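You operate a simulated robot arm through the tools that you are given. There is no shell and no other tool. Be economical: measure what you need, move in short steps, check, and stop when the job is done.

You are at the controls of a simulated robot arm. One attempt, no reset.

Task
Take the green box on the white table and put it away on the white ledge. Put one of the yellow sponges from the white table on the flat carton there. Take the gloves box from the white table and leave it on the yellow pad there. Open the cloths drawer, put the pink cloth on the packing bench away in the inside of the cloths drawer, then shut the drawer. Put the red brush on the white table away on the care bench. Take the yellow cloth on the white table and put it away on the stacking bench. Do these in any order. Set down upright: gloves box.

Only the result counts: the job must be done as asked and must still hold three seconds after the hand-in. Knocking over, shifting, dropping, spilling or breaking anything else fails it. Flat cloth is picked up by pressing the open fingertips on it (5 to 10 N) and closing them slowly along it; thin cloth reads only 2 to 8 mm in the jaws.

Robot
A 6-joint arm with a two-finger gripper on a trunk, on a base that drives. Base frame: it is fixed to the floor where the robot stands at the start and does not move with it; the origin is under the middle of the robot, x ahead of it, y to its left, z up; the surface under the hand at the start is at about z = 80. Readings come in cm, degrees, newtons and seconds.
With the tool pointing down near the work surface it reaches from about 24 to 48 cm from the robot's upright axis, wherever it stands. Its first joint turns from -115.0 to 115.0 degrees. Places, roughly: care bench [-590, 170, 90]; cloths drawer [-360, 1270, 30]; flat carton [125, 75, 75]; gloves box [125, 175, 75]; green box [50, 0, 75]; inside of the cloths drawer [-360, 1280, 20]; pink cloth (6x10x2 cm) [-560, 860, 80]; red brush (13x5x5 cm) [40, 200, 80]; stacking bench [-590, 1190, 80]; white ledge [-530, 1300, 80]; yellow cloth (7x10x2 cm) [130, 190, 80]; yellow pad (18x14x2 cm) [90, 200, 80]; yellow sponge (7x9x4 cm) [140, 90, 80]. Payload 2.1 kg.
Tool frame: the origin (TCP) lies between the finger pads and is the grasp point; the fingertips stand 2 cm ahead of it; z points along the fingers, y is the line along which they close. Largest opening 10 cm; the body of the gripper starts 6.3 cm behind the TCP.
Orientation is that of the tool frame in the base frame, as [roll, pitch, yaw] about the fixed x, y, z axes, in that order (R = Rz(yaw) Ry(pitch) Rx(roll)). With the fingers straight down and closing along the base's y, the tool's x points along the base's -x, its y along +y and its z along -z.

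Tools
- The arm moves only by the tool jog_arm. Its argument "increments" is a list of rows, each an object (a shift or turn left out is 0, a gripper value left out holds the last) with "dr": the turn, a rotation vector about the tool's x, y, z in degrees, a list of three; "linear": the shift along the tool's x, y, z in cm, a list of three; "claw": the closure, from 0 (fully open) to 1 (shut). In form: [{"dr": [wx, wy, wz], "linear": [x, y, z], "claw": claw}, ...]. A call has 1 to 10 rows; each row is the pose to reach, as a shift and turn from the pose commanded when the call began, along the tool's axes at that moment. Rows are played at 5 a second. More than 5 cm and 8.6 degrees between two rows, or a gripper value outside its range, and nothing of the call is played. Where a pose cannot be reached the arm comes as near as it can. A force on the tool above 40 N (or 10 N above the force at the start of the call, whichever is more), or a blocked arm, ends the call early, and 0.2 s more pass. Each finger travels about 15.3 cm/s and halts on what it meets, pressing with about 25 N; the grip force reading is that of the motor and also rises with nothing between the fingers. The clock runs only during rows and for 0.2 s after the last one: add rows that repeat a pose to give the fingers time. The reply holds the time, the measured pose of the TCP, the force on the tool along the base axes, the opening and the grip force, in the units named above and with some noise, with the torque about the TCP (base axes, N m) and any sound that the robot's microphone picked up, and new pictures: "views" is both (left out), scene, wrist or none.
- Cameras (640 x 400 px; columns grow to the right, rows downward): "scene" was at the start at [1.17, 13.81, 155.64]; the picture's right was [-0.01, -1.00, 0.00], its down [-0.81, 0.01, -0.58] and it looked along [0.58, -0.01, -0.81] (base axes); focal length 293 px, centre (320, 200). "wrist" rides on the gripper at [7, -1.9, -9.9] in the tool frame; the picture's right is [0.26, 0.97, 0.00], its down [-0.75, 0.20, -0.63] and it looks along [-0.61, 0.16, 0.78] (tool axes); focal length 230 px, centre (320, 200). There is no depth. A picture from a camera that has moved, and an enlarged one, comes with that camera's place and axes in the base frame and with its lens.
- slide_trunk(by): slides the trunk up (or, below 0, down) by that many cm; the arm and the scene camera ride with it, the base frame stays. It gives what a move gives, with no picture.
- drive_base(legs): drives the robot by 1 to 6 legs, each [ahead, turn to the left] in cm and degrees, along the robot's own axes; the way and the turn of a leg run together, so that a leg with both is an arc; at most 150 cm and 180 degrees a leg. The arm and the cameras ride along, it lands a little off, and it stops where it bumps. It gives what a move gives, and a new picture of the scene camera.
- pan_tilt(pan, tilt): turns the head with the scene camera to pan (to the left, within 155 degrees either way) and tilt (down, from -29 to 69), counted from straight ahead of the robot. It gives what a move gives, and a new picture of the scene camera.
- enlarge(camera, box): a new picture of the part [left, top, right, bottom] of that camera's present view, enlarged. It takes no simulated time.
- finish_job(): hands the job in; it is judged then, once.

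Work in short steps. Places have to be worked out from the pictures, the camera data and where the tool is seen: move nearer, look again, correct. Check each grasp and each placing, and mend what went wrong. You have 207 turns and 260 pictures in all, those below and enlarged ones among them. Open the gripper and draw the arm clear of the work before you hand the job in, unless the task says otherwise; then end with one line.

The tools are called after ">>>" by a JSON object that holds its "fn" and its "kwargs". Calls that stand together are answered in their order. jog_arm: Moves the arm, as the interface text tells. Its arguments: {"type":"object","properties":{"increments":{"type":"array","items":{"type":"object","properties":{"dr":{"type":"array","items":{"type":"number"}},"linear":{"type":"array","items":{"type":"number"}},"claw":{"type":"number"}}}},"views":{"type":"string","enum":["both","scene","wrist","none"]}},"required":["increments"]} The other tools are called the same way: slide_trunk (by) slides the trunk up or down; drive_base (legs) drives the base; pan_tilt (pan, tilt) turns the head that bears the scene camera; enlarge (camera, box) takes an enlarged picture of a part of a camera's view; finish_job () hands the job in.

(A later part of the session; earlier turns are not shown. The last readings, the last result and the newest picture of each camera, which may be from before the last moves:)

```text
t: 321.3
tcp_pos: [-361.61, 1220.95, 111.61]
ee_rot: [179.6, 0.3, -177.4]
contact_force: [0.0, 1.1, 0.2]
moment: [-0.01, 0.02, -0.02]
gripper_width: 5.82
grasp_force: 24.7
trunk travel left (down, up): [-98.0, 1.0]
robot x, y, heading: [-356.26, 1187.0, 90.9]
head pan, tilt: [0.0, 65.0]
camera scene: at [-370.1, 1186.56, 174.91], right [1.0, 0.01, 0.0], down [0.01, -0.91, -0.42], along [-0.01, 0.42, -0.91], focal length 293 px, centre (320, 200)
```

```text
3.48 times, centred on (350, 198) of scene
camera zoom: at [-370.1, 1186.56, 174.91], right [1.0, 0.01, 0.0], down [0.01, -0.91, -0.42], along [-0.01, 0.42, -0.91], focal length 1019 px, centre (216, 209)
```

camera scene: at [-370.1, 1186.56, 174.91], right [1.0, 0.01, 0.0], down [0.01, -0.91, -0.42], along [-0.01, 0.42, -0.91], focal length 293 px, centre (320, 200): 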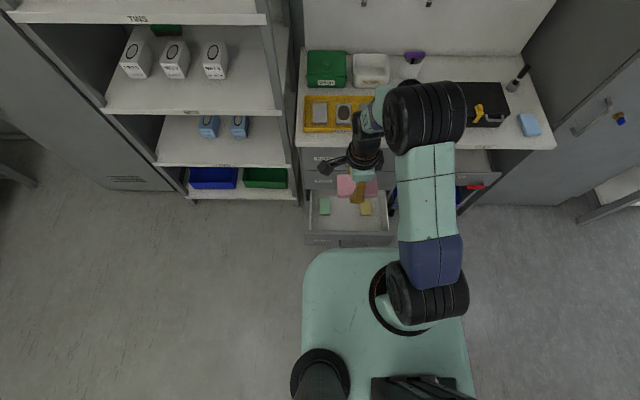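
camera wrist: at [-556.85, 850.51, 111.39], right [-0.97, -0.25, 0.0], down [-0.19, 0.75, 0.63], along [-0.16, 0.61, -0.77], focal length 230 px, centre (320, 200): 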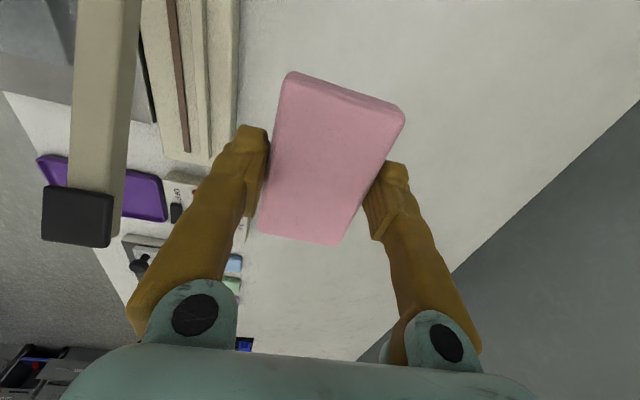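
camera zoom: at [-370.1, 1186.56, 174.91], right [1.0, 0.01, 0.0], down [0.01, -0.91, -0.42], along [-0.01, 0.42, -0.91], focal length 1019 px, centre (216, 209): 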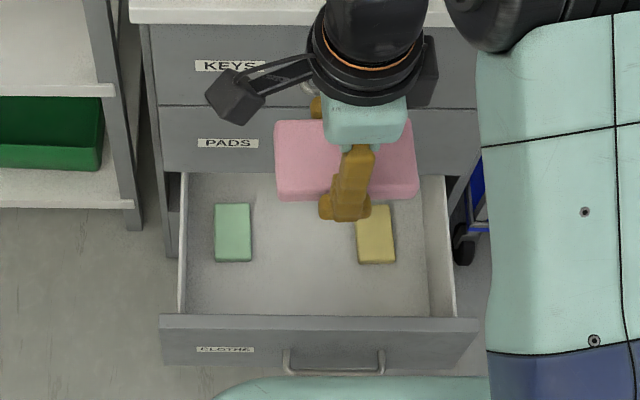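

Geometry: panel at y 1231–1233, free floor y 1234–1248, neighbours behind 1248. Target TCP [-356, 1242.5]. Drive 13 cm closer, then extend the hand at height.

>>> {"fn": "drive_base", "kwargs": {"legs": [[13, 0]]}}

>>> {"fn": "jog_arm", "kwargs": {"increments": [{"linear": [-3, 4, 0], "dr": [0, 0, 1.3]}, {"linear": [-6, 7, 0], "dr": [0, 0, 2.6]}, {"linear": [-6, 8.2, 0], "dr": [0, 0, 2.6]}, {"linear": [-6, 8.2, 0], "dr": [0, 0, 2.6]}], "views": "scene"}}

```text
t: 322.6
tcp_pos: [-361.86, 1232.77, 112.05]
ee_rot: [179.0, 0.3, -177.3]
contact_force: [0.7, -0.5, -0.7]
moment: [0.01, -0.01, -0.01]
gripper_width: 5.8
grasp_force: 24.7
trunk travel left (down, up): [-98.0, 1.0]
robot x, y, heading: [-356.38, 1199.61, 91.0]
head pan, tilt: [0.0, 65.0]
camera scene: at [-370.27, 1198.04, 174.9], right [1.0, 0.02, 0.0], down [0.02, -0.9, -0.43], along [-0.01, 0.43, -0.9], focal length 293 px, centre (320, 200)
```

scene: 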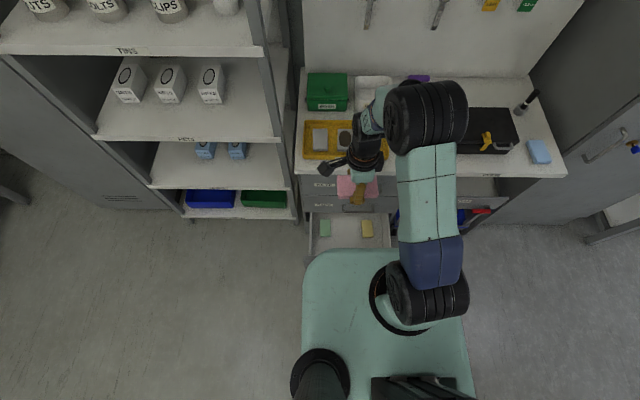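

```text
t: 323.6
tcp_pos: [-356.28, 1242.22, 112.04]
ee_rot: [179.6, 0.3, -179.8]
contact_force: [0.5, 1.0, -1.0]
moment: [-0.04, 0.0, -0.01]
gripper_width: 5.82
grasp_force: 25.2
trunk travel left (down, up): [-98.0, 1.0]
robot x, y, heading: [-355.89, 1199.8, 91.3]
head pan, tilt: [0.0, 65.0]
camera scene: at [-370.36, 1199.69, 174.9], right [1.0, 0.02, 0.0], down [0.02, -0.91, -0.42], along [-0.01, 0.42, -0.91], focal length 293 px, centre (320, 200)
```

scene: 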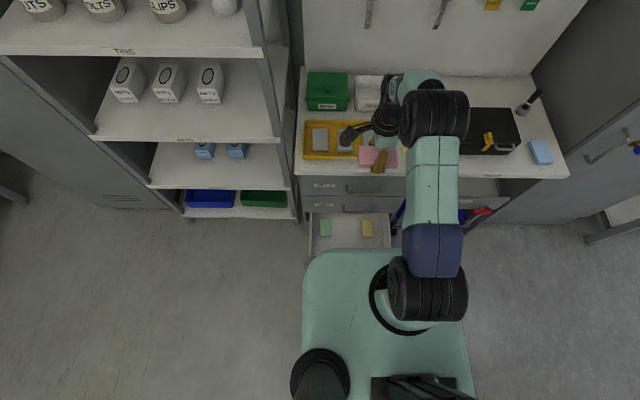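

Drawer contents haven't shifted. Lower by trunk in stages down beside the cabinet.

>>> {"fn": "slide_trunk", "kwargs": {"by": -40}}

>>> {"fn": "slide_trunk", "kwargs": {"by": -24}}

>>> {"fn": "jog_arm", "kwargs": {"increments": [{"claw": 1.0}], "views": "both"}}

```text
t: 327.4
tcp_pos: [-356.23, 1242.11, 72.21]
ee_rot: [179.3, 0.2, -179.7]
contact_force: [-0.2, -1.3, -0.2]
moment: [0.04, 0.02, -0.01]
gripper_width: 5.82
grasp_force: 25.1
trunk travel left (down, up): [-58.0, 41.0]
robot x, y, heading: [-356.57, 1199.41, 91.2]
head pan, tilt: [0.0, 65.0]
```

```text
t: 329.9
tcp_pos: [-356.29, 1242.02, 48.01]
ee_rot: [179.4, 0.2, -179.8]
contact_force: [-0.1, 0.7, -0.1]
moment: [0.0, 0.01, 0.01]
gripper_width: 5.81
grasp_force: 25.0
trunk travel left (down, up): [-34.0, 65.0]
robot x, y, heading: [-356.16, 1199.83, 91.4]
head pan, tilt: [0.0, 65.0]
```

```text
t: 330.3
tcp_pos: [-356.2, 1242.13, 48.12]
ee_rot: [179.4, 0.3, -179.9]
contact_force: [-0.6, -0.3, -0.5]
moment: [-0.01, -0.03, 0.02]
gripper_width: 5.83
grasp_force: 24.7
trunk travel left (down, up): [-34.0, 65.0]
robot x, y, heading: [-355.89, 1199.64, 91.1]
head pan, tilt: [0.0, 65.0]
camera scene: at [-370.28, 1199.4, 110.91], right [1.0, 0.02, 0.0], down [0.02, -0.91, -0.42], along [-0.01, 0.42, -0.91], focal length 293 px, centre (320, 200)
camera wrist: at [-363.32, 1240.12, 57.94], right [-0.26, 0.97, 0.01], down [0.75, 0.2, 0.64], along [0.61, 0.17, -0.77], focal length 230 px, centre (320, 200)
```

scene: 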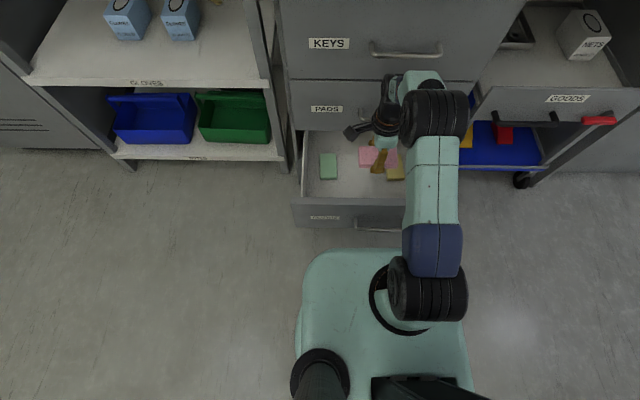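
wrist: 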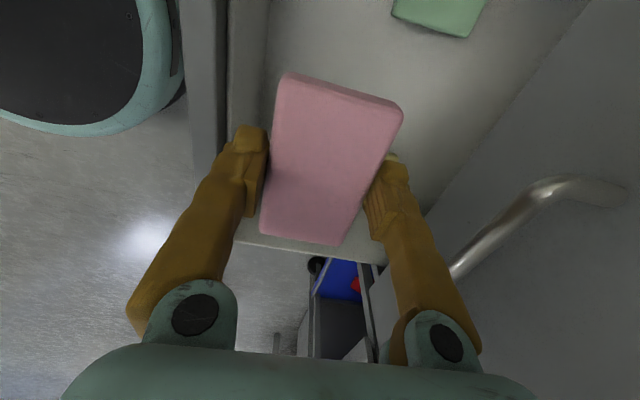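

Clearances look fine (panel inner ≈1234.5, PADS bar ≈1251). Lower a further 20 cm.

>>> {"fn": "slide_trunk", "kwargs": {"by": -20}}

>>> {"fn": "jog_arm", "kwargs": {"increments": [{"linear": [0, 0, 1]}, {"linear": [0, 0, 2]}, {"linear": [0, 0, 3]}, {"linear": [0, 0, 3]}], "views": "wrist"}}

```text
t: 332.5
tcp_pos: [-356.26, 1242.0, 28.07]
ee_rot: [179.4, 0.3, -179.8]
contact_force: [0.3, 0.1, 0.1]
moment: [0.03, 0.0, -0.02]
gripper_width: 5.8
grasp_force: 24.5
trunk travel left (down, up): [-14.0, 85.0]
robot x, y, heading: [-356.37, 1199.47, 91.0]
head pan, tilt: [0.0, 65.0]
```

```text
t: 333.5
tcp_pos: [-356.26, 1242.12, 25.09]
ee_rot: [179.4, 0.3, -179.8]
contact_force: [0.1, -0.5, 0.5]
moment: [0.0, 0.01, -0.01]
gripper_width: 5.8
grasp_force: 25.0
trunk travel left (down, up): [-14.0, 85.0]
robot x, y, heading: [-356.2, 1199.86, 91.2]
head pan, tilt: [0.0, 65.0]
camera wrist: at [-363.31, 1240.15, 34.94], right [-0.26, 0.97, 0.01], down [0.75, 0.2, 0.64], along [0.61, 0.17, -0.77], focal length 230 px, centre (320, 200)
```

wrist: 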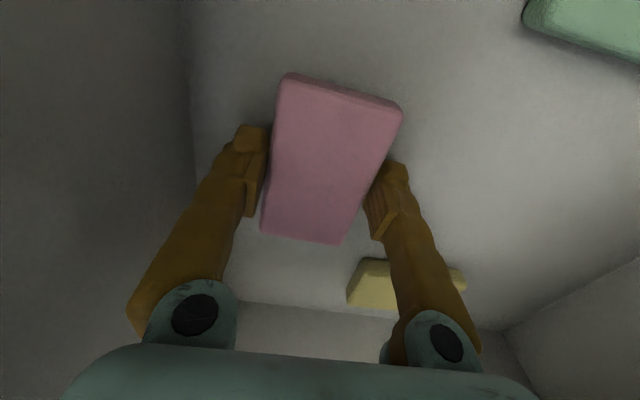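

Inside the drawer now. Lower gently until contact with the floor.

>>> {"fn": "jog_arm", "kwargs": {"increments": [{"linear": [0, 0, 1]}, {"linear": [0, 0, 1.8]}, {"linear": [0, 0, 2.4]}, {"linear": [0, 0, 2.4]}], "views": "none"}}

```text
t: 334.1
tcp_pos: [-356.16, 1242.43, 24.3]
ee_rot: [178.4, 0.4, -179.8]
contact_force: [0.3, 0.9, 34.9]
moment: [-1.2, 0.01, 0.0]
gripper_width: 5.83
grasp_force: 25.0
trunk travel left (down, up): [-14.0, 85.0]
robot x, y, heading: [-356.43, 1200.01, 90.9]
head pan, tilt: [0.0, 65.0]
stopped in row 3: the force on the tool passed its limit at 67 N (the readings are from after the stop); the commanded pose is now the measured one
```

Floor contact at 24.3. Ease up 0.4 cm and open to ~7.5 cm.

>>> {"fn": "jog_arm", "kwargs": {"increments": [{"linear": [0, 0, -0.5]}, {"linear": [0, 0, -0.5]}, {"linear": [0, 0, -0.4], "claw": 0.35}, {"linear": [0, 0, -0.4], "claw": 0.25}, {"linear": [0, 0, -0.4], "claw": 0.25}], "views": "none"}}

>>> {"fn": "jog_arm", "kwargs": {"increments": [{"linear": [0, 0, -2]}, {"linear": [0, 0, -5]}, {"linear": [0, 0, -5]}], "views": "wrist"}}

```text
t: 335.3
tcp_pos: [-356.26, 1242.31, 24.02]
ee_rot: [179.1, 0.3, -179.9]
contact_force: [0.5, -0.7, 0.3]
moment: [-0.02, -0.01, 0.03]
gripper_width: 7.5
grasp_force: 0.0
trunk travel left (down, up): [-14.0, 85.0]
robot x, y, heading: [-355.99, 1199.96, 90.8]
head pan, tilt: [0.0, 65.0]
```

```text
t: 336.1
tcp_pos: [-356.22, 1242.15, 29.17]
ee_rot: [179.1, 0.3, -179.8]
contact_force: [0.2, 0.4, 0.4]
moment: [0.01, 0.0, 0.04]
gripper_width: 7.51
grasp_force: 0.1
trunk travel left (down, up): [-14.0, 85.0]
robot x, y, heading: [-356.39, 1199.46, 90.8]
head pan, tilt: [0.0, 65.0]
camera wrist: at [-363.38, 1240.25, 38.95], right [-0.26, 0.97, 0.01], down [0.75, 0.19, 0.64], along [0.61, 0.18, -0.77], focal length 230 px, centre (320, 200)
```

wrist: 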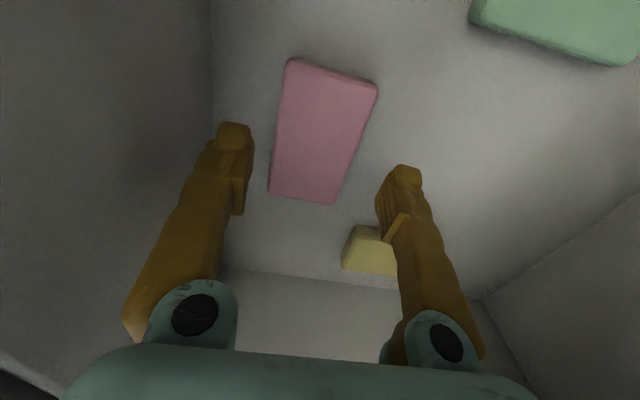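

The pink cloth lies flat in the drawer. Raise out, back away, and then prepare closed fingers to push the drawer shut.

>>> {"fn": "slide_trunk", "kwargs": {"by": 26}}

>>> {"fn": "drive_base", "kwargs": {"legs": [[-40, 0]]}}

>>> {"fn": "jog_arm", "kwargs": {"increments": [{"linear": [-4, 0, 0], "claw": 1.0}, {"linear": [-8, 0, 0]}, {"linear": [-12, 0, 0], "dr": [-7, 0, 0]}, {"linear": [-15, 2, 0], "dr": [-14, 0, 0]}, {"linear": [-15, 4, 0], "dr": [-21, 0, 0]}, {"linear": [-15, 6, 0], "dr": [-28, 0, 0]}, {"linear": [-15, 8, 0], "dr": [-35, 0, 0]}, {"linear": [-15, 8, 0], "dr": [-35, 0, 0]}], "views": "scene"}}

```text
t: 338.8
tcp_pos: [-356.28, 1242.3, 54.98]
ee_rot: [179.1, 0.3, -179.8]
contact_force: [-0.3, -0.2, -0.3]
moment: [0.02, 0.0, -0.01]
gripper_width: 7.52
grasp_force: 0.1
trunk travel left (down, up): [-40.0, 59.0]
robot x, y, heading: [-356.15, 1199.46, 90.9]
head pan, tilt: [0.0, 65.0]
```

```text
t: 341.3
tcp_pos: [-355.73, 1201.98, 55.14]
ee_rot: [179.1, 0.3, -179.7]
contact_force: [-0.6, -0.9, 0.2]
moment: [-0.03, 0.02, 0.02]
gripper_width: 7.51
grasp_force: 0.0
trunk travel left (down, up): [-40.0, 59.0]
robot x, y, heading: [-355.72, 1159.45, 91.4]
head pan, tilt: [0.0, 65.0]
camera scene: at [-369.57, 1159.18, 116.91], right [1.0, 0.02, 0.0], down [0.02, -0.91, -0.42], along [-0.01, 0.42, -0.91], focal length 293 px, centre (320, 200)
```

scene: 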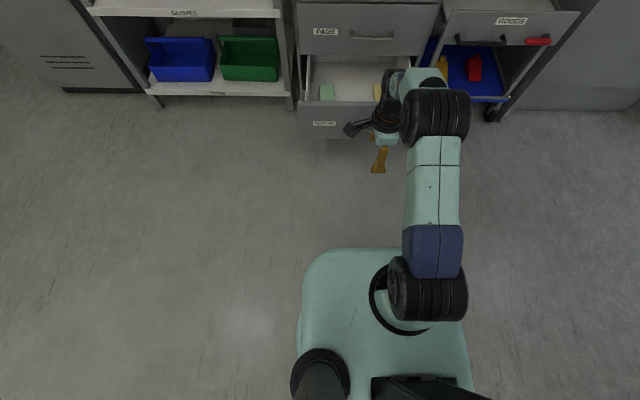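

```text
t: 343.1
tcp_pos: [-340.71, 1210.2, 55.08]
ee_rot: [144.0, 0.3, -179.8]
contact_force: [1.1, 0.5, 0.1]
moment: [0.02, -0.02, -0.03]
gripper_width: 0.0
grasp_force: 25.2
trunk travel left (down, up): [-40.0, 59.0]
robot x, y, heading: [-355.0, 1159.76, 91.1]
head pan, tilt: [0.0, 65.0]
camera scene: at [-369.56, 1159.21, 116.91], right [1.0, 0.02, 0.0], down [0.02, -0.91, -0.42], along [-0.01, 0.42, -0.91], focal length 293 px, centre (320, 200)
```

scene: 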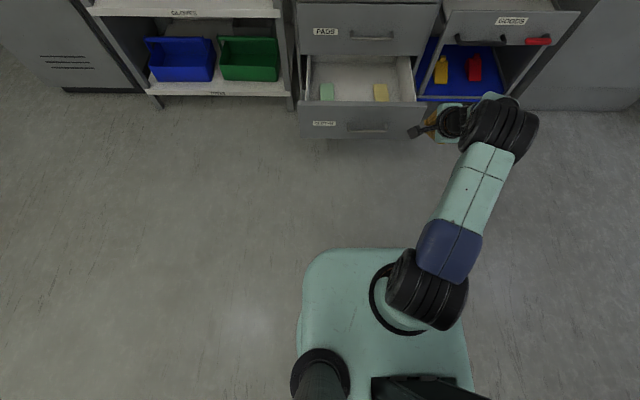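

Tilted and closed, at x≈-340.7 (right of the handle). Lower to z≈31 and drive forward to just before contact.

>>> {"fn": "slide_trunk", "kwargs": {"by": -24}}

>>> {"fn": "drive_base", "kwargs": {"legs": [[17, 0]]}}

```text
t: 345.6
tcp_pos: [-340.76, 1210.26, 31.19]
ee_rot: [144.1, 0.2, -179.8]
contact_force: [-0.1, 0.2, -0.3]
moment: [0.03, 0.0, -0.01]
gripper_width: 0.0
grasp_force: 24.8
trunk travel left (down, up): [-16.0, 83.0]
robot x, y, heading: [-355.18, 1159.77, 91.3]
head pan, tilt: [0.0, 65.0]
```

```text
t: 347.1
tcp_pos: [-341.17, 1227.19, 31.25]
ee_rot: [144.0, 0.3, -179.6]
contact_force: [-0.1, -0.8, -0.4]
moment: [-0.02, 0.0, -0.01]
gripper_width: 0.02
grasp_force: 24.9
trunk travel left (down, up): [-16.0, 83.0]
robot x, y, heading: [-355.48, 1176.87, 91.2]
head pan, tilt: [0.0, 65.0]
camera scene: at [-369.88, 1176.21, 92.91], right [1.0, 0.02, 0.0], down [0.02, -0.91, -0.42], along [-0.01, 0.42, -0.91], focal length 293 px, centre (320, 200)
```

scene: 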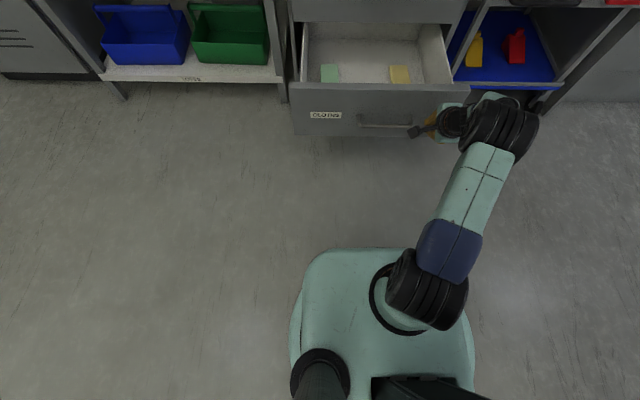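

Almost touching. Push forward 12 cm with the base and check.

>>> {"fn": "drive_base", "kwargs": {"legs": [[12, 0]]}}

```text
t: 348.3
tcp_pos: [-341.28, 1239.26, 31.13]
ee_rot: [144.0, 0.2, -179.7]
contact_force: [-0.2, 0.6, -0.7]
moment: [-0.01, 0.02, -0.02]
gripper_width: 0.0
grasp_force: 25.3
trunk travel left (down, up): [-16.0, 83.0]
robot x, y, heading: [-356.19, 1188.47, 91.2]
head pan, tilt: [0.0, 65.0]
camera scene: at [-370.11, 1188.2, 92.91], right [1.0, 0.02, 0.0], down [0.02, -0.91, -0.42], along [-0.01, 0.42, -0.91], focal length 293 px, centre (320, 200)
```

scene: 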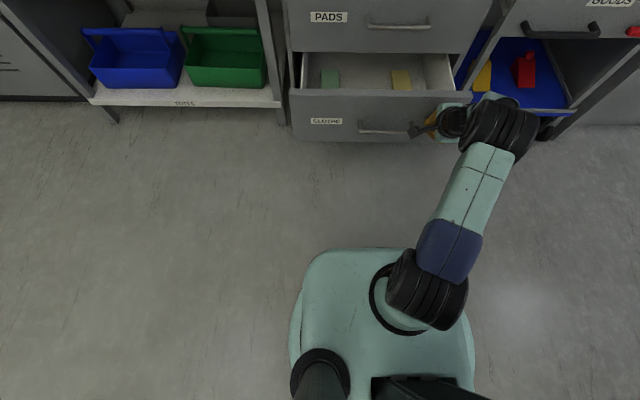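

It's closing. Push another 11 cm with the base.

>>> {"fn": "drive_base", "kwargs": {"legs": [[11, 0]]}}

```text
t: 349.5
tcp_pos: [-341.43, 1250.25, 31.23]
ee_rot: [144.1, 0.4, -179.8]
contact_force: [0.5, 0.3, 0.2]
moment: [0.02, 0.03, 0.0]
gripper_width: 0.0
grasp_force: 24.5
trunk travel left (down, up): [-16.0, 83.0]
robot x, y, heading: [-356.41, 1199.48, 90.8]
head pan, tilt: [0.0, 65.0]
camera scene: at [-370.31, 1199.24, 92.91], right [1.0, 0.02, 0.0], down [0.02, -0.91, -0.42], along [-0.01, 0.42, -0.91], focal length 293 px, centre (320, 200)
```

scene: 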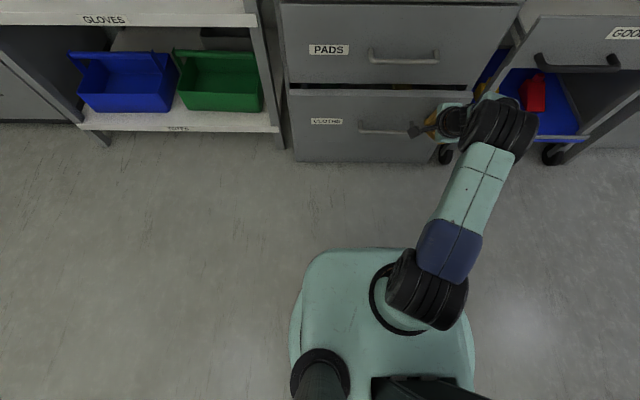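

Nearly shut. Finish with the arm pushing forward gently until resistance.

>>> {"fn": "jog_arm", "kwargs": {"increments": [{"linear": [0, 0.81, 0.59]}, {"linear": [0, 1.62, 1.18]}, {"linear": [0, 2.43, 1.76]}, {"linear": [0, 3.24, 2.35]}, {"linear": [0, 3.64, 2.65]}, {"linear": [0, 4.05, 2.94]}, {"linear": [0, 4.45, 3.23]}, {"linear": [0, 4.86, 3.53]}], "views": "scene"}}

```text
t: 350.5
tcp_pos: [-341.41, 1253.69, 31.04]
ee_rot: [144.7, -0.1, -179.8]
contact_force: [-2.0, -15.9, 7.0]
moment: [0.14, 0.04, -0.01]
gripper_width: 0.0
grasp_force: 25.7
trunk travel left (down, up): [-16.0, 83.0]
robot x, y, heading: [-356.27, 1199.42, 90.6]
head pan, tilt: [0.0, 65.0]
stopped in row 5: the force on the tool passed its limit at 49 N (the readings are from after the stop); the commanded pose is now the measured one
camera scene: at [-370.35, 1198.99, 92.91], right [1.0, 0.01, 0.0], down [0.01, -0.91, -0.42], along [-0.01, 0.42, -0.91], focal length 293 px, centre (320, 200)
```

scene: 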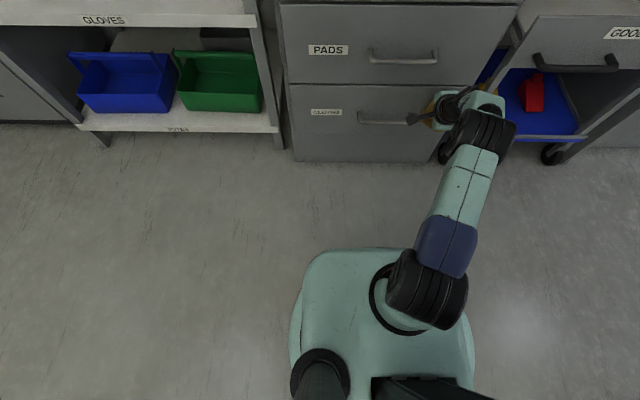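

Drawer is shut (firm stop). Back away, restore trunk height, and level the tool.

>>> {"fn": "drive_base", "kwargs": {"legs": [[-60, 0]]}}

>>> {"fn": "slide_trunk", "kwargs": {"by": 40}}

>>> {"fn": "slide_trunk", "kwargs": {"by": 30}}

>>> {"fn": "jog_arm", "kwargs": {"increments": [{"linear": [3, -1, -0.7], "dr": [7, 0, 0]}, {"linear": [6, -2.6, -1.9], "dr": [14, 0, 0]}, {"linear": [9, -4.2, -3], "dr": [21, 0, 0]}, {"linear": [12, -6.4, -4.6], "dr": [28, 0, 0]}, {"linear": [14, -8, -5.9], "dr": [35.5, 0, 0]}, {"linear": [14, -8, -5.9], "dr": [35.5, 0, 0], "claw": 0}], "views": "none"}}

>>> {"fn": "jog_arm", "kwargs": {"increments": [{"dr": [0, 0, -8.5]}, {"dr": [0, 0, -17]}, {"dr": [0, 0, -25.5]}, {"dr": [0, 0, -34]}, {"dr": [0, 0, -42.5]}, {"dr": [0, 0, -51]}, {"dr": [0, 0, -59.5]}, {"dr": [0, 0, -68]}, {"dr": [0, 0, -76.5]}, {"dr": [0, 0, -85]}], "views": "scene"}}

```text
t: 353.9
tcp_pos: [-340.38, 1193.78, 30.92]
ee_rot: [144.7, 0.1, 180.0]
contact_force: [0.7, -0.7, -1.0]
moment: [0.04, 0.04, 0.02]
gripper_width: 0.0
grasp_force: 25.0
trunk travel left (down, up): [-16.0, 83.0]
robot x, y, heading: [-355.4, 1139.42, 90.3]
head pan, tilt: [0.0, 65.0]
camera scene: at [-369.51, 1139.22, 92.91], right [1.0, 0.01, 0.0], down [0.01, -0.91, -0.42], along [0.0, 0.42, -0.91], focal length 293 px, centre (320, 200)
```

scene: 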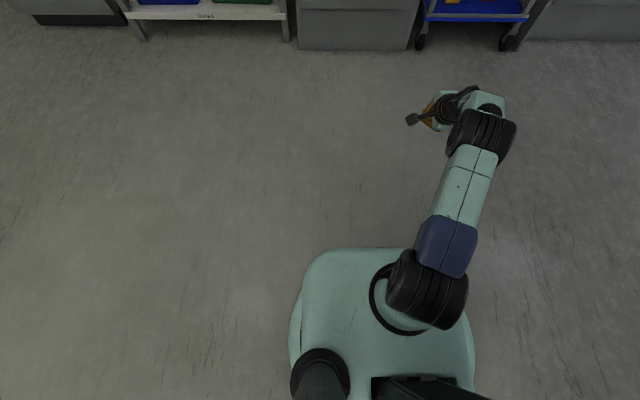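

```text
t: 357.8
tcp_pos: [-340.48, 1193.66, 70.94]
ee_rot: [144.7, 0.0, -180.0]
contact_force: [0.1, -0.5, 0.5]
moment: [0.04, 0.01, -0.01]
gripper_width: 0.0
grasp_force: 25.0
trunk travel left (down, up): [-56.0, 43.0]
robot x, y, heading: [-355.36, 1139.48, 90.4]
head pan, tilt: [0.0, 65.0]
```

```text
t: 360.8
tcp_pos: [-340.44, 1193.79, 100.83]
ee_rot: [144.7, 0.1, 179.9]
contact_force: [0.0, -0.1, -0.8]
moment: [0.03, 0.01, 0.01]
gripper_width: 0.0
grasp_force: 25.1
trunk travel left (down, up): [-86.0, 13.0]
robot x, y, heading: [-355.31, 1139.41, 90.8]
head pan, tilt: [0.0, 65.0]
```

```text
t: 362.2
tcp_pos: [-354.25, 1184.0, 101.02]
ee_rot: [-179.7, 0.0, -180.0]
contact_force: [0.3, 0.3, 0.6]
moment: [0.0, 0.01, -0.02]
gripper_width: 10.01
grasp_force: 0.1
trunk travel left (down, up): [-86.0, 13.0]
robot x, y, heading: [-355.57, 1139.18, 90.9]
head pan, tilt: [0.0, 65.0]
```

```text
t: 364.4
tcp_pos: [-354.39, 1183.69, 101.14]
ee_rot: [-179.9, -0.2, -94.8]
contact_force: [-0.1, -0.3, -0.4]
moment: [0.05, 0.01, 0.02]
gripper_width: 9.99
grasp_force: 0.0
trunk travel left (down, up): [-86.0, 13.0]
robot x, y, heading: [-355.49, 1139.52, 90.5]
head pan, tilt: [0.0, 65.0]
camera scene: at [-369.53, 1139.22, 162.91], right [1.0, 0.01, 0.0], down [0.01, -0.91, -0.42], along [0.0, 0.42, -0.91], focal length 293 px, centre (320, 200)
```

scene: 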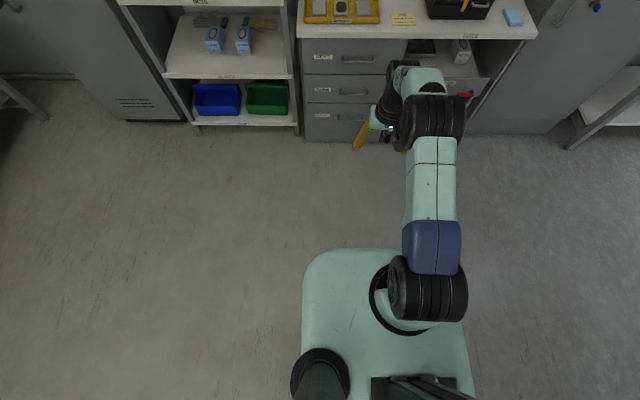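

Drawer shut. Retract the arm and drive back down the aisle toward the white table.

>>> {"fn": "jog_arm", "kwargs": {"increments": [{"linear": [4, 0, -1]}, {"linear": [8, 0, -3]}, {"linear": [12, 0, -5]}, {"linear": [12, 0, -5]}], "views": "none"}}

>>> {"fn": "drive_base", "kwargs": {"legs": [[0, 171], [150, 0], [143, 0], [0, 14.5], [150, 0]]}}

>>> {"fn": "pan_tilt", "kwargs": {"pan": 0, "tilt": 20}}

```text
t: 365.4
tcp_pos: [-355.22, 1172.02, 106.3]
ee_rot: [-179.9, -0.3, -95.1]
contact_force: [0.0, -0.7, 0.5]
moment: [-0.04, 0.03, -0.01]
gripper_width: 10.0
grasp_force: 0.1
trunk travel left (down, up): [-86.0, 13.0]
robot x, y, heading: [-355.57, 1139.28, 90.5]
head pan, tilt: [0.0, 65.0]
```

```text
t: 394.4
tcp_pos: [-382.44, 666.93, 106.29]
ee_rot: [-179.9, -0.2, 89.6]
contact_force: [0.8, -0.6, 0.0]
moment: [0.01, 0.0, -0.02]
gripper_width: 10.02
grasp_force: 0.0
trunk travel left (down, up): [-86.0, 13.0]
robot x, y, heading: [-384.73, 699.7, -84.7]
head pan, tilt: [0.0, 65.0]
camera scene: at [-371.0, 700.57, 162.91], right [-1.0, -0.09, 0.0], down [-0.08, 0.9, -0.42], along [0.04, -0.42, -0.91], focal length 293 px, centre (320, 200)
```

scene: 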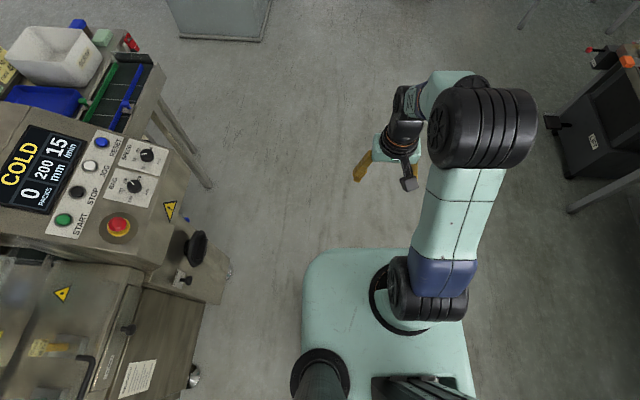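

```text
t: 395.6
tcp_pos: [-382.28, 666.92, 106.39]
ee_rot: [-180.0, -0.3, 89.6]
contact_force: [0.0, 0.8, -1.0]
moment: [-0.01, -0.01, 0.02]
gripper_width: 10.0
grasp_force: 0.0
trunk travel left (down, up): [-86.0, 13.0]
robot x, y, heading: [-384.76, 699.35, -84.7]
head pan, tilt: [0.0, 20.0]
camera scene: at [-370.7, 697.29, 169.27], right [-1.0, -0.09, 0.0], down [-0.03, 0.34, -0.94], along [0.09, -0.94, -0.34], focal length 293 px, centre (320, 200)
```

scene: 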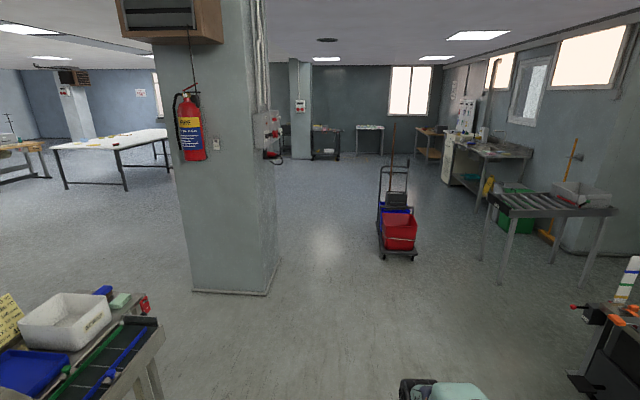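

Path through the gap is clear. Continue through it and then to the white table's near side by the brush.

>>> {"fn": "drive_base", "kwargs": {"legs": [[0, 1.2], [150, 0], [150, 0], [72, 0], [0, 62], [150, 0]]}}

>>> {"fn": "drive_base", "kwargs": {"legs": [[150, 0], [20, 0], [0, 22]]}}

>>> {"fn": "pan_tilt", "kwargs": {"pan": 0, "tilt": 40}}

```text
t: 423.5
tcp_pos: [-162.64, 278.71, 106.27]
ee_rot: [-180.0, -0.2, 156.1]
contact_force: [0.4, -0.7, 0.2]
moment: [0.01, 0.01, -0.01]
gripper_width: 10.02
grasp_force: 0.0
trunk travel left (down, up): [-86.0, 13.0]
robot x, y, heading: [-193.33, 289.52, -18.2]
head pan, tilt: [0.0, 20.0]
camera scene: at [-186.01, 301.55, 169.28], right [-0.31, -0.95, 0.0], down [-0.32, 0.11, -0.94], along [0.89, -0.29, -0.34], focal length 293 px, centre (320, 200)
```

scene: 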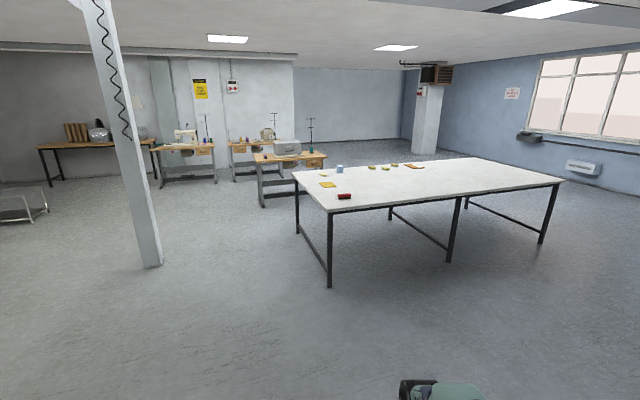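

```text
t: 433.2
tcp_pos: [0.45, 242.38, 106.35]
ee_rot: [179.9, -0.2, -179.4]
contact_force: [0.6, 0.6, 0.8]
moment: [0.0, -0.01, 0.01]
gripper_width: 9.99
grasp_force: 0.1
trunk travel left (down, up): [-86.0, 13.0]
robot x, y, heading: [-31.75, 239.52, 6.1]
head pan, tilt: [0.0, 20.0]
camera scene: at [-30.25, 253.47, 169.28], right [0.11, -0.99, 0.0], down [-0.34, -0.04, -0.94], along [0.93, 0.1, -0.34], focal length 293 px, centre (320, 200)
```

scene: 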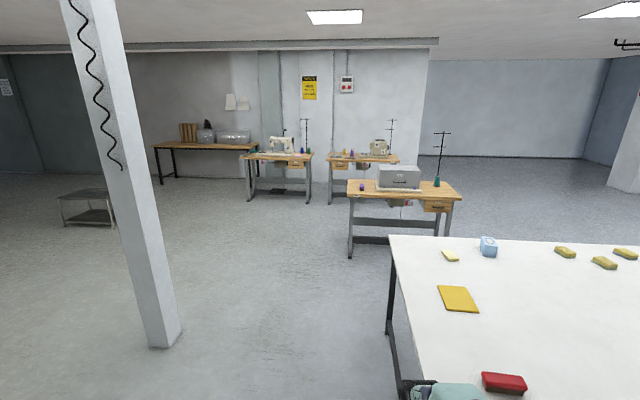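

```text
t: 434.1
tcp_pos: [0.55, 242.3, 106.4]
ee_rot: [180.0, -0.3, -179.3]
contact_force: [0.1, -0.6, 0.2]
moment: [0.0, 0.03, -0.01]
gripper_width: 9.98
grasp_force: 0.1
trunk travel left (down, up): [-86.0, 13.0]
robot x, y, heading: [-32.2, 239.28, 6.3]
head pan, tilt: [0.0, 40.0]
camera scene: at [-31.09, 253.41, 166.14], right [0.11, -0.99, 0.0], down [-0.64, -0.07, -0.77], along [0.76, 0.08, -0.64], focal length 293 px, centre (320, 200)
```

scene: 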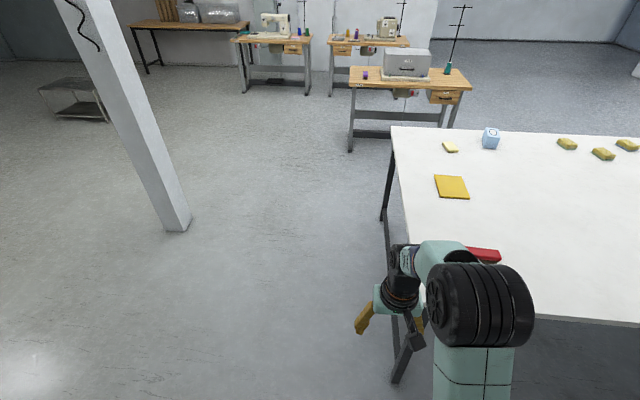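

Brush is at ≈[44.5, 201], 13 cm along y. I'll go around to the table's end and face −y so the fingers close across its 5 cm width.

>>> {"fn": "drive_base", "kwargs": {"legs": [[0, 15], [81, 0], [0, -111], [20, 0]]}}

>>> {"fn": "pan_tilt", "kwargs": {"pan": 0, "tilt": 55}}

```text
t: 445.1
tcp_pos: [44.99, 216.59, 106.48]
ee_rot: [180.0, -0.1, 86.1]
contact_force: [0.0, 1.2, -0.4]
moment: [-0.04, 0.0, -0.06]
gripper_width: 9.99
grasp_force: 0.0
trunk travel left (down, up): [-86.0, 13.0]
robot x, y, heading: [44.34, 248.97, -88.3]
head pan, tilt: [0.0, 40.0]
camera scene: at [58.37, 247.04, 166.15], right [-1.0, -0.03, 0.0], down [-0.02, 0.64, -0.77], along [0.02, -0.77, -0.64], focal length 293 px, centre (320, 200)
```

scene: 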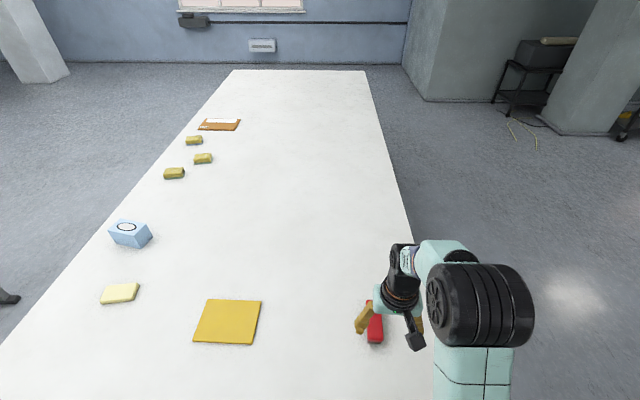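

```text
t: 445.9
tcp_pos: [44.96, 216.33, 106.41]
ee_rot: [-179.9, -0.2, 86.1]
contact_force: [0.0, -0.1, 0.7]
moment: [0.02, 0.0, -0.03]
gripper_width: 9.99
grasp_force: 0.2
trunk travel left (down, up): [-86.0, 13.0]
robot x, y, heading: [44.15, 248.68, -88.2]
head pan, tilt: [0.0, 55.0]
camera scene: at [58.36, 248.0, 164.07], right [-1.0, -0.03, 0.0], down [-0.02, 0.82, -0.57], along [0.02, -0.57, -0.82], focal length 293 px, centre (320, 200)
```

scene: 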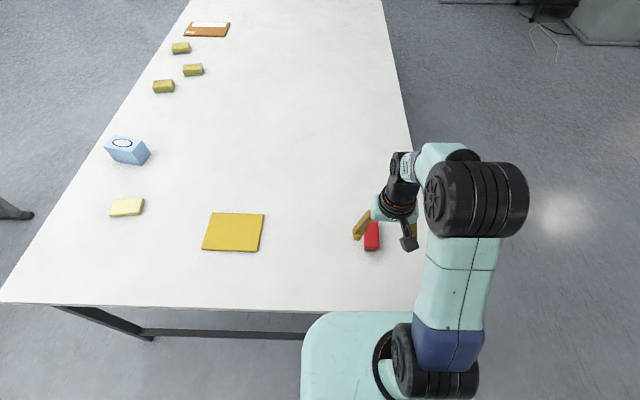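

Excellent overview. Brush centre ≈[44, 201.5]. Move over it and look with the wrist camera.

>>> {"fn": "jog_arm", "kwargs": {"increments": [{"linear": [-4, 0, 3], "dr": [0, 0, -3.9]}, {"linear": [-8, 0, 6], "dr": [0, 0, -3.9]}, {"linear": [-12, 0, 9], "dr": [0, 0, -3.9]}, {"linear": [-15, 0, 12], "dr": [0, 0, -3.9]}, {"linear": [-15, 0, 12], "dr": [0, 0, -3.9]}], "views": "wrist"}}

```text
t: 447.1
tcp_pos: [44.04, 201.26, 93.95]
ee_rot: [180.0, -0.3, 90.0]
contact_force: [-0.2, -0.8, 0.2]
moment: [0.02, 0.0, -0.02]
gripper_width: 10.0
grasp_force: 0.0
trunk travel left (down, up): [-86.0, 13.0]
robot x, y, heading: [44.61, 249.01, -88.2]
head pan, tilt: [0.0, 55.0]
camera wrist: at [42.09, 208.24, 103.94], right [0.97, 0.26, 0.0], down [0.2, -0.75, 0.63], along [0.16, -0.6, -0.78], focal length 230 px, centre (320, 200)
```

wrist: 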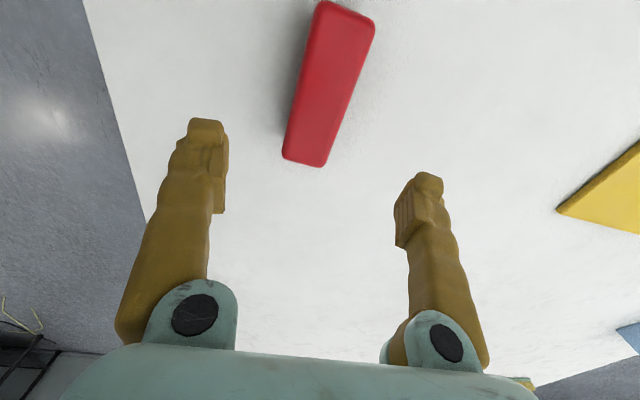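

Brush centre ≈[43.6, 203]. Adjust and descend.

>>> {"fn": "jog_arm", "kwargs": {"increments": [{"linear": [1.5, -0.4, 4]}, {"linear": [1.5, -0.4, 8]}, {"linear": [1.5, -0.4, 11]}, {"linear": [1.5, -0.4, 11]}], "views": "none"}}

>>> {"fn": "jog_arm", "kwargs": {"increments": [{"claw": 0.3}, {"claw": 0.5}, {"claw": 0.7}, {"claw": 0.9}, {"claw": 0.9}], "views": "none"}}

>>> {"fn": "jog_arm", "kwargs": {"increments": [{"linear": [0, 0, -4]}, {"linear": [0, 0, -8]}, {"linear": [3, 0, -12]}, {"linear": [7, 0, -15]}, {"linear": [11, 0, -18]}, {"linear": [14, 0, -20]}, {"linear": [14, 0, -20]}], "views": "wrist"}}

```text
t: 448.1
tcp_pos: [43.5, 204.05, 84.1]
ee_rot: [-180.0, -0.3, 89.9]
contact_force: [0.5, -0.4, 0.4]
moment: [-0.01, -0.03, -0.02]
gripper_width: 10.0
grasp_force: 0.0
out of reach, approached as far as the arm can: row 3, 4
trunk travel left (down, up): [-86.0, 13.0]
robot x, y, heading: [44.41, 248.96, -88.4]
head pan, tilt: [0.0, 55.0]
```

```text
t: 449.3
tcp_pos: [43.46, 203.92, 84.08]
ee_rot: [179.9, -0.2, 89.9]
contact_force: [0.7, 0.4, -0.4]
moment: [0.01, -0.04, 0.02]
gripper_width: 4.49
grasp_force: 24.9
trunk travel left (down, up): [-86.0, 13.0]
robot x, y, heading: [44.32, 248.91, -88.4]
head pan, tilt: [0.0, 55.0]
```

```text
t: 450.9
tcp_pos: [42.97, 201.17, 105.32]
ee_rot: [179.9, -0.4, 90.0]
contact_force: [0.6, -0.5, -0.9]
moment: [0.01, -0.01, -0.02]
gripper_width: 4.49
grasp_force: 25.1
out of reach, approached as far as the arm can: row 1, 2, 3, 4, 5, 6, 7
trunk travel left (down, up): [-86.0, 13.0]
robot x, y, heading: [44.28, 249.19, -88.2]
head pan, tilt: [0.0, 55.0]
camera wrist: at [41.07, 208.16, 115.22], right [0.97, 0.26, 0.0], down [0.2, -0.76, 0.62], along [0.16, -0.6, -0.78], focal length 230 px, centre (320, 200)
```

wrist: 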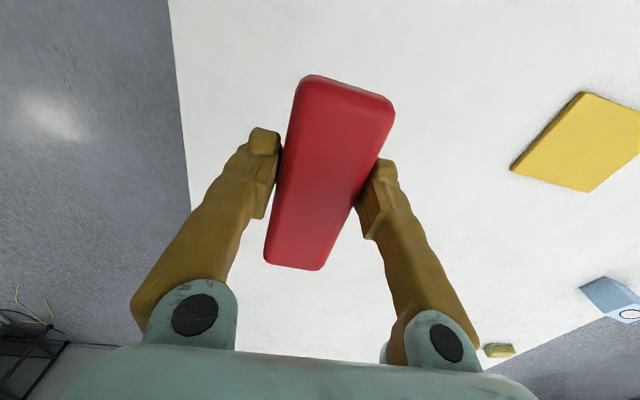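

Brush held, but the arm is at full stretch again. Use the earlier recovery: up and out, then retract high.

>>> {"fn": "jog_arm", "kwargs": {"increments": [{"linear": [-1, 0, -4.5]}, {"linear": [-2, 0, -9]}, {"linear": [-3, 0, -13.5]}, {"linear": [-4, 0, -18]}, {"linear": [-4, 0, -22]}, {"linear": [0, 0, -22]}, {"linear": [4.5, 0, -22]}, {"linear": [9, 0, -22]}, {"linear": [13, 0, -22]}, {"linear": [13, 0, -22]}], "views": "none"}}

>>> {"fn": "jog_arm", "kwargs": {"increments": [{"linear": [1, 0, 4]}, {"linear": [2, 0, 8]}, {"linear": [3, 0, 12]}, {"linear": [3, 0, 12]}], "views": "none"}}

```text
t: 453.1
tcp_pos: [43.14, 214.47, 126.89]
ee_rot: [180.0, -0.1, 89.9]
contact_force: [-0.1, -0.5, -0.6]
moment: [0.03, -0.01, -0.01]
gripper_width: 4.47
grasp_force: 25.5
out of reach, approached as far as the arm can: row 1, 2, 3, 4, 5, 6, 7
trunk travel left (down, up): [-86.0, 13.0]
robot x, y, heading: [44.27, 248.78, -88.3]
head pan, tilt: [0.0, 55.0]
```

```text
t: 454.1
tcp_pos: [43.13, 217.64, 114.99]
ee_rot: [179.9, -0.1, 89.9]
contact_force: [0.4, 0.5, -0.6]
moment: [0.02, -0.04, 0.0]
gripper_width: 4.49
grasp_force: 25.0
trunk travel left (down, up): [-86.0, 13.0]
robot x, y, heading: [44.41, 249.26, -88.6]
head pan, tilt: [0.0, 55.0]
```

Recovered. Back away from the table and drive toward the care bench at [-590, 170].

>>> {"fn": "drive_base", "kwargs": {"legs": [[-32, 0], [0, -82], [150, 0], [150, 0], [130, 0]]}}

>>> {"fn": "pan_tilt", "kwargs": {"pan": 0, "tilt": 25}}

```text
t: 480.0
tcp_pos: [-414.2, 210.96, 115.11]
ee_rot: [-180.0, -0.2, 6.4]
contact_force: [0.0, 0.4, -0.6]
moment: [-0.02, -0.01, -0.02]
gripper_width: 4.49
grasp_force: 24.8
trunk travel left (down, up): [-86.0, 13.0]
robot x, y, heading: [-382.65, 213.27, -171.8]
head pan, tilt: [0.0, 55.0]
camera scene: at [-382.18, 199.09, 164.07], right [-0.14, 0.99, 0.0], down [0.81, 0.12, -0.57], along [-0.57, -0.08, -0.82], focal length 293 px, centre (320, 200)
```

scene: 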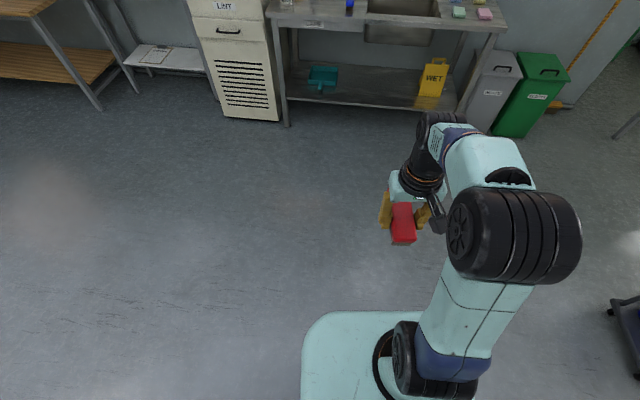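

```text
t: 481.0
tcp_pos: [-414.2, 211.13, 114.96]
ee_rot: [180.0, -0.2, 6.6]
contact_force: [1.1, 0.6, -0.8]
moment: [0.0, 0.02, 0.02]
gripper_width: 4.47
grasp_force: 25.1
trunk travel left (down, up): [-86.0, 13.0]
robot x, y, heading: [-382.98, 213.18, -171.8]
head pan, tilt: [0.0, 25.0]
camera scene: at [-384.21, 198.79, 168.46], right [-0.14, 0.99, 0.0], down [0.42, 0.06, -0.91], along [-0.9, -0.13, -0.42], focal length 293 px, centre (320, 200)
```

scene: 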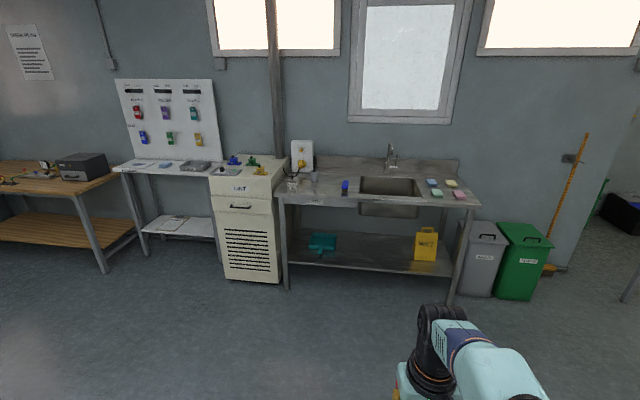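

The care bench is the sink table; zoom on its left drainboard.

>>> {"fn": "enlarge", "kwargs": {"camera": "scene", "box": [260, 130, 500, 230]}}

```text
2.67 times, centred on (380, 180) of scene
camera zoom: at [-384.21, 198.79, 168.46], right [-0.14, 0.99, 0.0], down [0.42, 0.06, -0.91], along [-0.9, -0.13, -0.42], focal length 781 px, centre (160, 253)
```

zoom: 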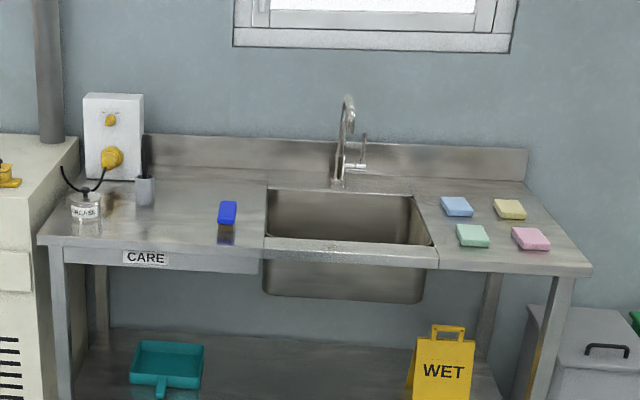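

Free spot between cup and blue brush: ≈[-572, 176.5], brush along x like the blue one. Drive to face it.

>>> {"fn": "drive_base", "kwargs": {"legs": [[0, 15], [94, 0], [0, -23.2], [42, 0]]}}

>>> {"fn": "pan_tilt", "kwargs": {"pan": 0, "tilt": 50}}

```text
t: 490.2
tcp_pos: [-542.39, 177.74, 115.03]
ee_rot: [180.0, -0.2, -1.5]
contact_force: [-0.4, 0.2, -0.6]
moment: [0.01, -0.02, 0.01]
gripper_width: 4.49
grasp_force: 25.4
trunk travel left (down, up): [-86.0, 13.0]
robot x, y, heading: [-511.25, 175.88, -180.0]
head pan, tilt: [0.0, 25.0]
camera scene: at [-514.23, 161.47, 168.47], right [0.0, 1.0, 0.0], down [0.42, 0.0, -0.91], along [-0.91, 0.0, -0.42], focal length 293 px, centre (320, 200)
```

scene: 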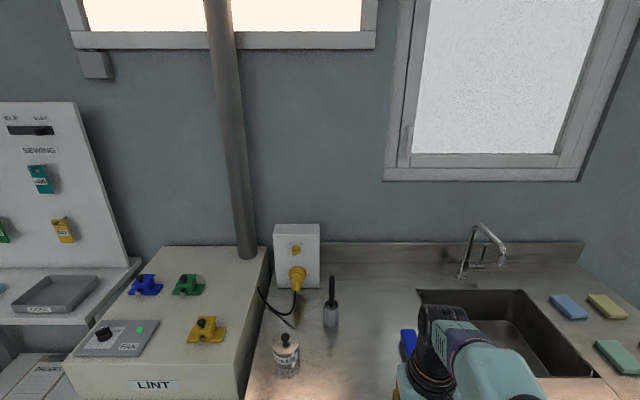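

```text
t: 491.1
tcp_pos: [-542.49, 177.72, 115.06]
ee_rot: [-180.0, -0.2, -1.6]
contact_force: [0.3, -0.2, -0.6]
moment: [-0.03, -0.02, 0.0]
gripper_width: 4.48
grasp_force: 25.4
trunk travel left (down, up): [-86.0, 13.0]
robot x, y, heading: [-510.96, 175.74, -180.0]
head pan, tilt: [0.0, 50.0]
camera scene: at [-512.87, 161.48, 164.73], right [0.0, 1.0, 0.0], down [0.77, 0.0, -0.64], along [-0.64, 0.0, -0.77], focal length 293 px, centre (320, 200)
```

scene: 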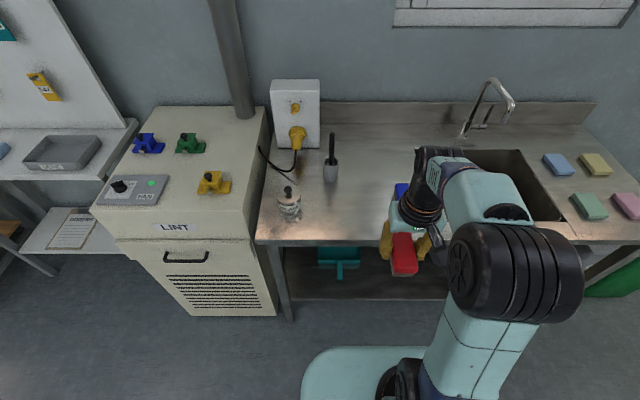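

Positions confirmed. Drive 20 cm forward, then extend to [-572, 176.5] and lower.

>>> {"fn": "drive_base", "kwargs": {"legs": [[20, 0]]}}

>>> {"fn": "jog_arm", "kwargs": {"increments": [{"linear": [-4, 0.8, 2], "dr": [0, 0, -1.6]}, {"linear": [-8, 1.2, 5], "dr": [0, 0, -1.6]}, {"linear": [-9.5, 1.2, 9], "dr": [0, 0, -1.6]}, {"linear": [-9.5, 1.2, 12], "dr": [0, 0, -1.6]}, {"linear": [-9.5, 1.2, 12], "dr": [0, 0, -1.6]}], "views": "both"}}

```text
t: 492.7
tcp_pos: [-562.52, 177.54, 115.04]
ee_rot: [180.0, 0.0, -1.5]
contact_force: [0.2, 0.6, -1.7]
moment: [-0.01, -0.01, 0.02]
gripper_width: 4.49
grasp_force: 24.9
trunk travel left (down, up): [-86.0, 13.0]
robot x, y, heading: [-531.26, 175.1, -180.0]
head pan, tilt: [0.0, 50.0]
camera scene: at [-532.81, 161.43, 164.73], right [0.0, 1.0, 0.0], down [0.76, 0.0, -0.64], along [-0.64, 0.0, -0.76], focal length 293 px, centre (320, 200)
```

scene: 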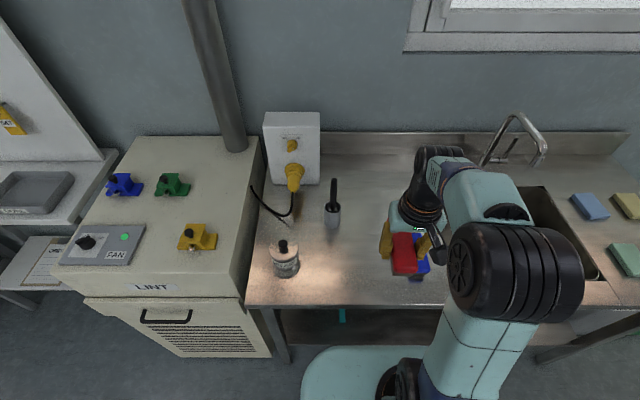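

```text
refused: row 2 steps farther than a row can; nothing moved
```

Step was slightly too long; resend with smaller steps.

>>> {"fn": "jog_arm", "kwargs": {"increments": [{"linear": [-3, 0.6, 2], "dr": [0, 0, -1.5]}, {"linear": [-6, 1.2, 4], "dr": [0, 0, -1.5]}, {"linear": [-9, 1.5, 7], "dr": [0, 0, -1.5]}, {"linear": [-9.5, 1.5, 11], "dr": [0, 0, -1.5]}, {"linear": [-9.5, 1.5, 13], "dr": [0, 0, -1.5]}, {"linear": [-9.5, 1.5, 13], "dr": [0, 0, -1.5]}], "views": "both"}}

```text
t: 494.1
tcp_pos: [-572.02, 176.62, 101.9]
ee_rot: [180.0, -0.4, 0.0]
contact_force: [0.4, -0.8, -0.3]
moment: [0.02, -0.05, 0.03]
gripper_width: 4.45
grasp_force: 25.3
trunk travel left (down, up): [-86.0, 13.0]
robot x, y, heading: [-531.18, 175.35, -179.8]
head pan, tilt: [0.0, 50.0]
camera scene: at [-533.09, 161.42, 164.72], right [0.0, 1.0, 0.0], down [0.77, 0.0, -0.64], along [-0.64, 0.0, -0.77], focal length 293 px, centre (320, 200)
camera wrist: at [-565.15, 178.41, 111.79], right [0.26, -0.97, 0.0], down [-0.75, -0.2, 0.63], along [-0.61, -0.16, -0.78], focal length 230 px, centre (320, 200)
```

scene: 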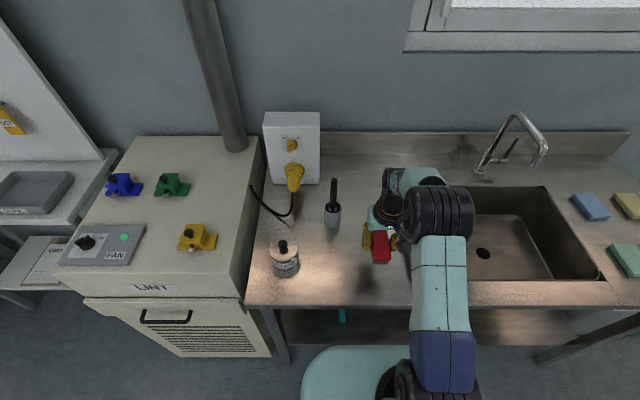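
wrist: 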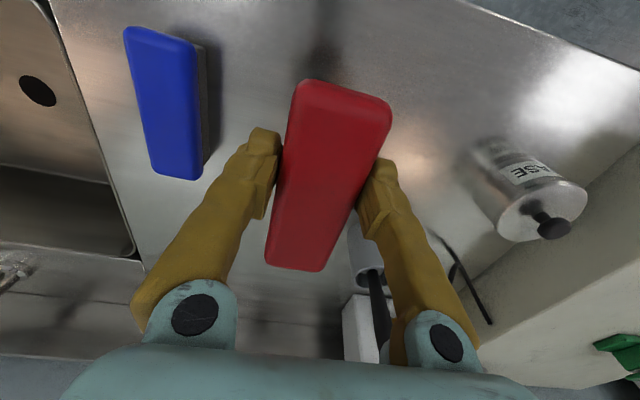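

Clear on both sides. Lower gently to contact (expected around z 94).

>>> {"fn": "jog_arm", "kwargs": {"increments": [{"linear": [0, 0, 4]}, {"linear": [0, 0, 6.5]}, {"linear": [0, 0, 7.2]}, {"linear": [0, 0, 7.7]}, {"linear": [0, 0, 8.1]}, {"linear": [0, 0, 8.4]}], "views": "none"}}

```text
t: 495.5
tcp_pos: [-572.22, 176.4, 93.58]
ee_rot: [180.0, -0.2, 0.0]
contact_force: [0.3, 0.7, -1.3]
moment: [0.01, -0.01, 0.01]
gripper_width: 4.48
grasp_force: 24.8
trunk travel left (down, up): [-86.0, 13.0]
robot x, y, heading: [-531.44, 175.19, -180.0]
head pan, tilt: [0.0, 50.0]
```

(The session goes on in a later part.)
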